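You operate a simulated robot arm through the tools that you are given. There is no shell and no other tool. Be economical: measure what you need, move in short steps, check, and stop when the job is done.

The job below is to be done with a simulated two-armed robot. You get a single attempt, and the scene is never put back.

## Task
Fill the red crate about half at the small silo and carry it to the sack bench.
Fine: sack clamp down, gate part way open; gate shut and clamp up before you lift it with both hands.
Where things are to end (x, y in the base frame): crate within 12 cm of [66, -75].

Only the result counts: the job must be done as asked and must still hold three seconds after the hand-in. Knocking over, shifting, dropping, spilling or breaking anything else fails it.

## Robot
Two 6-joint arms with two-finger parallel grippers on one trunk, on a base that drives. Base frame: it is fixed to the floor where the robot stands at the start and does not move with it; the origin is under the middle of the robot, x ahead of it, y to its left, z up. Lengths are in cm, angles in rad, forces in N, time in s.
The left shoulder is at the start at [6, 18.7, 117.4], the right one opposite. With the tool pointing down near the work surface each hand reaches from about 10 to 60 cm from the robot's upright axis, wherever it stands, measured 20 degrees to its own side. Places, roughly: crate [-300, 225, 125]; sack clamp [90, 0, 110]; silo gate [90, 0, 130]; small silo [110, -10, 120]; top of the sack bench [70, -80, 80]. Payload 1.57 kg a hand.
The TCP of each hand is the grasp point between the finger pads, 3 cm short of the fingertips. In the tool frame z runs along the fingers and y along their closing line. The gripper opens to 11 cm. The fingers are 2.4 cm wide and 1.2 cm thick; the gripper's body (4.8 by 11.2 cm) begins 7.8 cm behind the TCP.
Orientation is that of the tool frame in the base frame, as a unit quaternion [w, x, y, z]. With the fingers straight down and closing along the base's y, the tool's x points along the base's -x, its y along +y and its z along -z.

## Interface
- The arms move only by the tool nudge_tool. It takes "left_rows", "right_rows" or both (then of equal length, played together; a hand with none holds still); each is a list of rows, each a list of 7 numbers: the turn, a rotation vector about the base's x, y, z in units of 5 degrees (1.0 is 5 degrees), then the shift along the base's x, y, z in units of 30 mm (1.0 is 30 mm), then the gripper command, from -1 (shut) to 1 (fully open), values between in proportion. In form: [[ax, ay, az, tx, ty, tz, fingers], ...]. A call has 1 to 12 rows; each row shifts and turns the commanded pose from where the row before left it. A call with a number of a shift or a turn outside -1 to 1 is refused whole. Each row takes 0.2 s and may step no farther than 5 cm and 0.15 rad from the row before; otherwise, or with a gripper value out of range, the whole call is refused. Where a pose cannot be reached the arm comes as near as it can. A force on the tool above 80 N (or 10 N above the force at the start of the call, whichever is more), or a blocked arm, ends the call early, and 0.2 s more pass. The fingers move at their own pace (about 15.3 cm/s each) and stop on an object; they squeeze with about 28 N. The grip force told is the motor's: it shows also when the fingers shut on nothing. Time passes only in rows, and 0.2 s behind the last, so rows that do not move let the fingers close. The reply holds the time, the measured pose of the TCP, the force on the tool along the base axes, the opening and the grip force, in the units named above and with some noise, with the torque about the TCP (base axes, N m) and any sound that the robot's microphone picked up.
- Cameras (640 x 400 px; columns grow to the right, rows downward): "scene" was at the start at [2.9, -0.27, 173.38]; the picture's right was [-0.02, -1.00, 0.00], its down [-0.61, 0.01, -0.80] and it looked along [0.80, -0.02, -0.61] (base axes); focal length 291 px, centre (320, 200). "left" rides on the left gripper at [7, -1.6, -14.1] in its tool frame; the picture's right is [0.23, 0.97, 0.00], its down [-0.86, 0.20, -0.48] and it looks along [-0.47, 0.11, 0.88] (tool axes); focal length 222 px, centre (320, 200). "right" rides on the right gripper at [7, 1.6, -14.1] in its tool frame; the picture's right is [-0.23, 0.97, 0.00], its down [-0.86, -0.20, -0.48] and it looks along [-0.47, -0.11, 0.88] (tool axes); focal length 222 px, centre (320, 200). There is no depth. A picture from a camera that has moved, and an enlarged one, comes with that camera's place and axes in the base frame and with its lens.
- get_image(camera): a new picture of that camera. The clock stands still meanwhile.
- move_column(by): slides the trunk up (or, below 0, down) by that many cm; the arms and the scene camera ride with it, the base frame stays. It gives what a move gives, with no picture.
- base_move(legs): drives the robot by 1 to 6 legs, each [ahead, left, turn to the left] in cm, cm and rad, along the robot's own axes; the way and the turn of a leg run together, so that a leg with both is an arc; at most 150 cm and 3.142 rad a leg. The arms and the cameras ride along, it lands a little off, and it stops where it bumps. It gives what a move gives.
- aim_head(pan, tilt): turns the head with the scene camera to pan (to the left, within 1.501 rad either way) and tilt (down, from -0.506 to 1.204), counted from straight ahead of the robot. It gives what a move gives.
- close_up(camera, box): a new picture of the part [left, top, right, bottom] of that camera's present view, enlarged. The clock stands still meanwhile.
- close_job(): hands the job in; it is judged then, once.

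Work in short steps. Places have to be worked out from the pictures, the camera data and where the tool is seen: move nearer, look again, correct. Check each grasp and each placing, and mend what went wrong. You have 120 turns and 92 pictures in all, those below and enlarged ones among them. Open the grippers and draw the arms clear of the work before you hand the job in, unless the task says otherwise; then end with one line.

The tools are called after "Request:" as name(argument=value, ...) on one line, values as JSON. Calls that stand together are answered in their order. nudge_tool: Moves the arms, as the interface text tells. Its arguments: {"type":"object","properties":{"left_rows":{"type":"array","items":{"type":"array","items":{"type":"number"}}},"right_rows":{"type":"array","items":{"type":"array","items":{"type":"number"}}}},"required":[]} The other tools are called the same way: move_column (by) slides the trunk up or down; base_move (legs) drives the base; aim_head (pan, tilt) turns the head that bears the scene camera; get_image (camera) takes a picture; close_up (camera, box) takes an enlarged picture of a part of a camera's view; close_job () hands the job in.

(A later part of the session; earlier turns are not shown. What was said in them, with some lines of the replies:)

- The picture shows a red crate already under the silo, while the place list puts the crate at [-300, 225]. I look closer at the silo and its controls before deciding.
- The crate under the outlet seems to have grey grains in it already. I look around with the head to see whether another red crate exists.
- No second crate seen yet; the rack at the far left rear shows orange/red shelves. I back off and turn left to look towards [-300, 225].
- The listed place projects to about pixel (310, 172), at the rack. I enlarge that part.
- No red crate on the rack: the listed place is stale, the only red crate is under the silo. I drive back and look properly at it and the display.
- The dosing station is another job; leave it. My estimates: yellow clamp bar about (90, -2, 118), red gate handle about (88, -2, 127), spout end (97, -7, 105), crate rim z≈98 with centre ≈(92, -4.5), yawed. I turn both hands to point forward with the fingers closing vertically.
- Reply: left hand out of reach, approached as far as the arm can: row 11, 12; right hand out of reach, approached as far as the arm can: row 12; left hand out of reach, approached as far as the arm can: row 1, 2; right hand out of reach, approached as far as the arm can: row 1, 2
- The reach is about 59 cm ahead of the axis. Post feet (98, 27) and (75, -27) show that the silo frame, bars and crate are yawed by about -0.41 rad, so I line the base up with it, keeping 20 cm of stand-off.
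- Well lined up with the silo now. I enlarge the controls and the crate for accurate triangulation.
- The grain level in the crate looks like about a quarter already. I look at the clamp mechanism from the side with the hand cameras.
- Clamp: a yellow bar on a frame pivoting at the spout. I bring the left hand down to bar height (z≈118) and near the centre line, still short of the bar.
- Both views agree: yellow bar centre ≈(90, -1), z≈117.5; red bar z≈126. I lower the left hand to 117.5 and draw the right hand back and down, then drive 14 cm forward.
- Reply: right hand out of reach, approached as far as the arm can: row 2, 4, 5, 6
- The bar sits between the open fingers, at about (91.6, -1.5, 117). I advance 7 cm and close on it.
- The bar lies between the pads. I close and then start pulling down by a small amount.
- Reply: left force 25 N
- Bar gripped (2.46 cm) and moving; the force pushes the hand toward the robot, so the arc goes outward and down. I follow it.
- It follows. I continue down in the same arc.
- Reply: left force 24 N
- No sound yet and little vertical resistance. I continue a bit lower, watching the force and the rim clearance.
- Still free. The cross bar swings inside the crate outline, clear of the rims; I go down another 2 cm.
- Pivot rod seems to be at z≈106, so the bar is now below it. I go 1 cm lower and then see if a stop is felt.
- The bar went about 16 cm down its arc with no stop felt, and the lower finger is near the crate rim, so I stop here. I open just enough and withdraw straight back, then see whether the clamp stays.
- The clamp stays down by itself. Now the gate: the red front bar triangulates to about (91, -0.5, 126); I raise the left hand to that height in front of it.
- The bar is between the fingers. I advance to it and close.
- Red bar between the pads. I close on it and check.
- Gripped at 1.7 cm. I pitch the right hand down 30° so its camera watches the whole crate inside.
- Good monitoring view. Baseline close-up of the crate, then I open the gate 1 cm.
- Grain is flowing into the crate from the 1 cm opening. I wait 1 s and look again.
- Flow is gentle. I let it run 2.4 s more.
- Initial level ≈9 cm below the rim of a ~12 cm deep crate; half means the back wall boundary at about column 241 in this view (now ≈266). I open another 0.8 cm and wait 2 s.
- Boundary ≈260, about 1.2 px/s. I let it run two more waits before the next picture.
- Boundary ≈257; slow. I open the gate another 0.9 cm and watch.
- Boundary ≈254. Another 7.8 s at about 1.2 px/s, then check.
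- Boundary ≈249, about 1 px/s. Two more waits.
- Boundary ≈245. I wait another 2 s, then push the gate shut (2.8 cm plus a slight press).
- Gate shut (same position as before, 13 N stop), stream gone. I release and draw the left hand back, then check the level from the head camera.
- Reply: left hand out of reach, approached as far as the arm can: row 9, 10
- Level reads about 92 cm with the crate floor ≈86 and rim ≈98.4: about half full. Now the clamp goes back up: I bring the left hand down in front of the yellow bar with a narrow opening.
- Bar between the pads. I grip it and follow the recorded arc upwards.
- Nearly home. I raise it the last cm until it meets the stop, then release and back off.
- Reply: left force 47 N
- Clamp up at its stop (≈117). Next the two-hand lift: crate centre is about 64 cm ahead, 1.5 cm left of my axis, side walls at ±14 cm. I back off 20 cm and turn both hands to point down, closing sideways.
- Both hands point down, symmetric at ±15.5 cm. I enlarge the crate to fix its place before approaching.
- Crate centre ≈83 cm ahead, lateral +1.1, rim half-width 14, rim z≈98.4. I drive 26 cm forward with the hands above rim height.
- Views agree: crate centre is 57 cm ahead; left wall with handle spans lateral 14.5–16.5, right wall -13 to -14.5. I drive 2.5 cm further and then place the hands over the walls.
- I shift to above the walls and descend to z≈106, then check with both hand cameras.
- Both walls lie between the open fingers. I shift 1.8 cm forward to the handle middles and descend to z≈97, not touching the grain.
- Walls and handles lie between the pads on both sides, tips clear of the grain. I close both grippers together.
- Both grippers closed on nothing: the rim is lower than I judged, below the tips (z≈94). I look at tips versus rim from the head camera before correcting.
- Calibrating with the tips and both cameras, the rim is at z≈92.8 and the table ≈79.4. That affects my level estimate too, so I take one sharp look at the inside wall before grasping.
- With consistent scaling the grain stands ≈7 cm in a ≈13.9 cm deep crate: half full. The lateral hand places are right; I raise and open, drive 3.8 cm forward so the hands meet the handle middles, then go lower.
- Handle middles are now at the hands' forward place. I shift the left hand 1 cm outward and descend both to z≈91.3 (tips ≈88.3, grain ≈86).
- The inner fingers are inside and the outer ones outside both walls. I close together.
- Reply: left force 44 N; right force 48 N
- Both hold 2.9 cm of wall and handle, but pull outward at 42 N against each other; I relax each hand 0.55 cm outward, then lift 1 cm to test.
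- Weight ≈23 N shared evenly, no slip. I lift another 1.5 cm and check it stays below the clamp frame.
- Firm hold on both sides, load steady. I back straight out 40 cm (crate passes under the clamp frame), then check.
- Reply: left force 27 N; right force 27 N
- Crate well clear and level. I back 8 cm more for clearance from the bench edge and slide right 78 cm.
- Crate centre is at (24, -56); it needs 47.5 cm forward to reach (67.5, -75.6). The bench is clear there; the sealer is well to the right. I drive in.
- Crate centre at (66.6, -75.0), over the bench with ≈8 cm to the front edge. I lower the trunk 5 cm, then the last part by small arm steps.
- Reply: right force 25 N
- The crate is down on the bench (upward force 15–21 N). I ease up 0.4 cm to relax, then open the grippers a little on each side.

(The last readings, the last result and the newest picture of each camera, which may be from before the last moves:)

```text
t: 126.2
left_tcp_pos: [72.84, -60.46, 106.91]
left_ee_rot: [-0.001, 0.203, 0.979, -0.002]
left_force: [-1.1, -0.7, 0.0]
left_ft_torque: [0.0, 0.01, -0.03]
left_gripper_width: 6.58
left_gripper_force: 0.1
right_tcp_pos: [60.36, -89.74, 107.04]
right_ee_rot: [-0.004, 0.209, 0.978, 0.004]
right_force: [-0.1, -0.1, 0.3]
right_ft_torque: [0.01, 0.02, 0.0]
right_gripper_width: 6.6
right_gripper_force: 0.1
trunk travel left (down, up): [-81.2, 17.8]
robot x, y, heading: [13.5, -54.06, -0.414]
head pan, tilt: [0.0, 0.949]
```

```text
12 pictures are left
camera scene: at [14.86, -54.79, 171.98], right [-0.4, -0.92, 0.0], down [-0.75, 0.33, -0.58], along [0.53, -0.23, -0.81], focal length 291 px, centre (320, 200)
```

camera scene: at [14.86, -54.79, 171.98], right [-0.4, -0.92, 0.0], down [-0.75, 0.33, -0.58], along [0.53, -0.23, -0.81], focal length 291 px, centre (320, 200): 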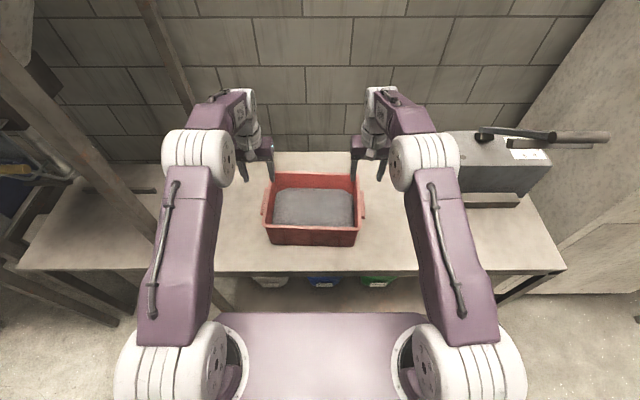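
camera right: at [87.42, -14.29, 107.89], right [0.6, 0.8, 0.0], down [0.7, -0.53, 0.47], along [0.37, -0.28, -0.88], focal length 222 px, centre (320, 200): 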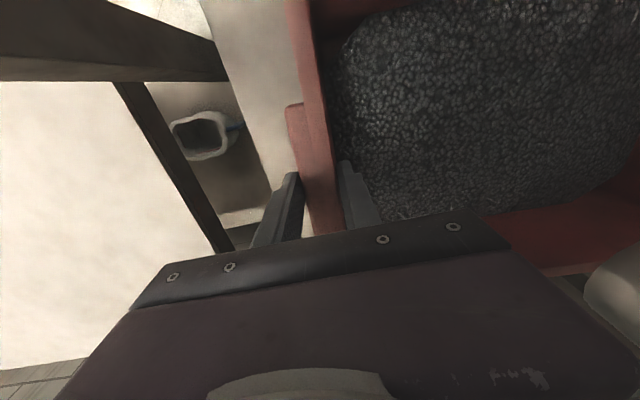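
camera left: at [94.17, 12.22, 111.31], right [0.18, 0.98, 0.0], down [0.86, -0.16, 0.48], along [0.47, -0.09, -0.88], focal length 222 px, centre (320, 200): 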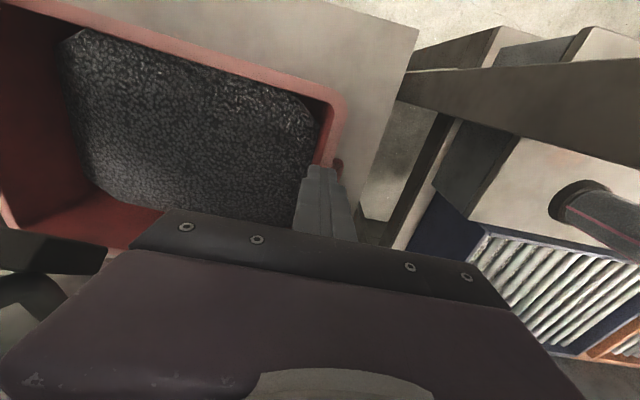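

The crate stands free on the bench at about (67, -75), hands clear above it. I open fully, back the robot off and check crate, gate and clamp a last time.

Request:
nudge_tool(left_rows=[[0, 0, 0, 0, 0, 0.6, 1], [0, 0, 0, 0, 0, 0.6, 1], [0, 0, 0, 0, 0, 0, 1]], right_rows=[[0, 0, 0, 0, 0, 0.6, 1], [0, 0, 0, 0, 0, 0.6, 1], [0, 0, 0, 0, 0, 0, 1]])

Request:
base_move(legs=[[-45, 0, 0]])

Request:
aim_head(pan=0.35, tilt=0.6)

Request:
get_image(camera="scene")

```text
t: 127.0
left_tcp_pos: [72.88, -60.39, 110.33]
left_ee_rot: [0.0, 0.203, 0.979, -0.003]
left_force: [0.2, 0.2, -0.3]
left_ft_torque: [-0.01, 0.0, 0.02]
left_gripper_width: 11.02
left_gripper_force: 0.0
right_tcp_pos: [60.64, -89.64, 110.59]
right_ee_rot: [-0.003, 0.208, 0.978, 0.004]
right_force: [-0.4, -0.2, -0.4]
right_ft_torque: [-0.03, 0.02, 0.0]
right_gripper_width: 11.0
right_gripper_force: 0.1
trunk travel left (down, up): [-81.2, 17.8]
robot x, y, heading: [13.25, -54.14, -0.419]
head pan, tilt: [0.0, 0.949]
```

```text
t: 129.7
left_tcp_pos: [31.79, -42.71, 110.39]
left_ee_rot: [0.0, 0.205, 0.979, -0.002]
left_force: [-0.5, -0.6, -1.0]
left_ft_torque: [0.0, 0.0, 0.0]
left_gripper_width: 10.98
left_gripper_force: 0.1
right_tcp_pos: [19.32, -71.85, 110.63]
right_ee_rot: [-0.004, 0.21, 0.978, 0.004]
right_force: [-0.5, 1.1, 0.6]
right_ft_torque: [-0.02, 0.02, 0.02]
right_gripper_width: 11.0
right_gripper_force: 0.0
trunk travel left (down, up): [-81.2, 17.8]
robot x, y, heading: [-28.08, -36.17, -0.414]
head pan, tilt: [0.0, 0.949]
```

```text
t: 130.5
left_tcp_pos: [31.75, -42.56, 110.44]
left_ee_rot: [0.001, 0.205, 0.979, -0.002]
left_force: [0.4, 1.4, 0.5]
left_ft_torque: [-0.02, 0.0, 0.02]
left_gripper_width: 11.02
left_gripper_force: 0.0
right_tcp_pos: [19.18, -71.66, 110.75]
right_ee_rot: [-0.003, 0.21, 0.978, 0.004]
right_force: [0.0, 0.8, -0.1]
right_ft_torque: [0.0, -0.02, 0.0]
right_gripper_width: 11.01
right_gripper_force: 0.0
trunk travel left (down, up): [-81.2, 17.8]
robot x, y, heading: [-27.64, -36.15, -0.411]
head pan, tilt: [0.351, 0.6]
```

```text
11 pictures are left
camera scene: at [-24.24, -34.31, 174.81], right [-0.07, -1.0, 0.0], down [-0.56, 0.04, -0.82], along [0.82, -0.05, -0.57], focal length 291 px, centre (320, 200)
```

scene: 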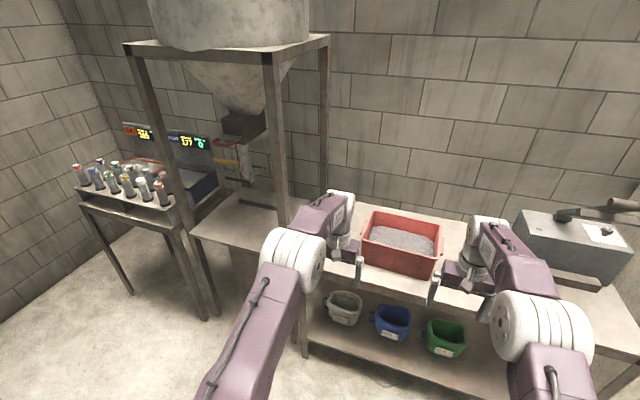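

Everything stands in place. One close-up of the silo to confirm gate shut, clamp up and no spill.

Request:
close_up(camera="scene", box=[180, 100, 320, 260])

Request:
close_up(camera="scene", box=[340, 190, 470, 300])

```text
2.50 times, centred on (250, 180) of scene
camera zoom: at [-24.24, -34.31, 174.81], right [-0.07, -1.0, 0.0], down [-0.56, 0.04, -0.82], along [0.82, -0.05, -0.57], focal length 728 px, centre (495, 250)
```

zoom: 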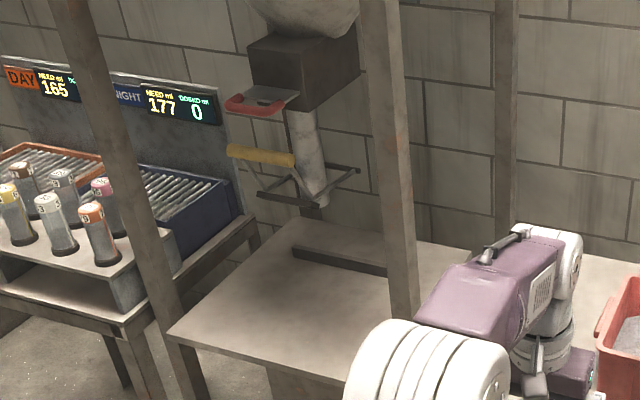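

```text
3.64 times, centred on (405, 245) of scene
camera zoom: at [-24.24, -34.31, 174.81], right [-0.07, -1.0, 0.0], down [-0.56, 0.04, -0.82], along [0.82, -0.05, -0.57], focal length 1059 px, centre (11, 36)
```

zoom: 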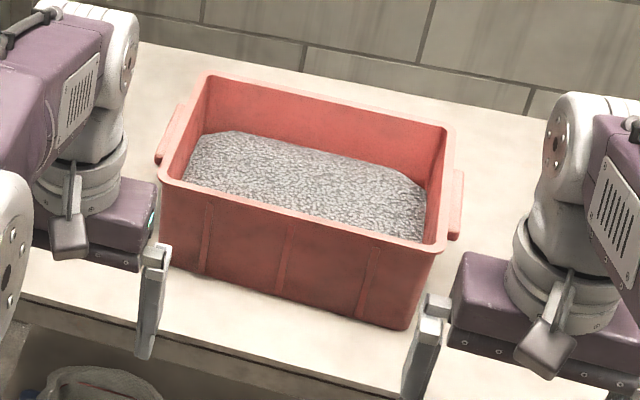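

The gate is shut, the clamp is up, nothing is spilt, and the crate stands about half full on the bench. I hand in.

Request:
close_job()

```text
The job is handed in.
```

I filled the red crate to about half at the small silo and set it down on the sack bench at about (67, -75). The gate is shut, the clamp is up, the last pictures show no spill, and both hands are open and clear.
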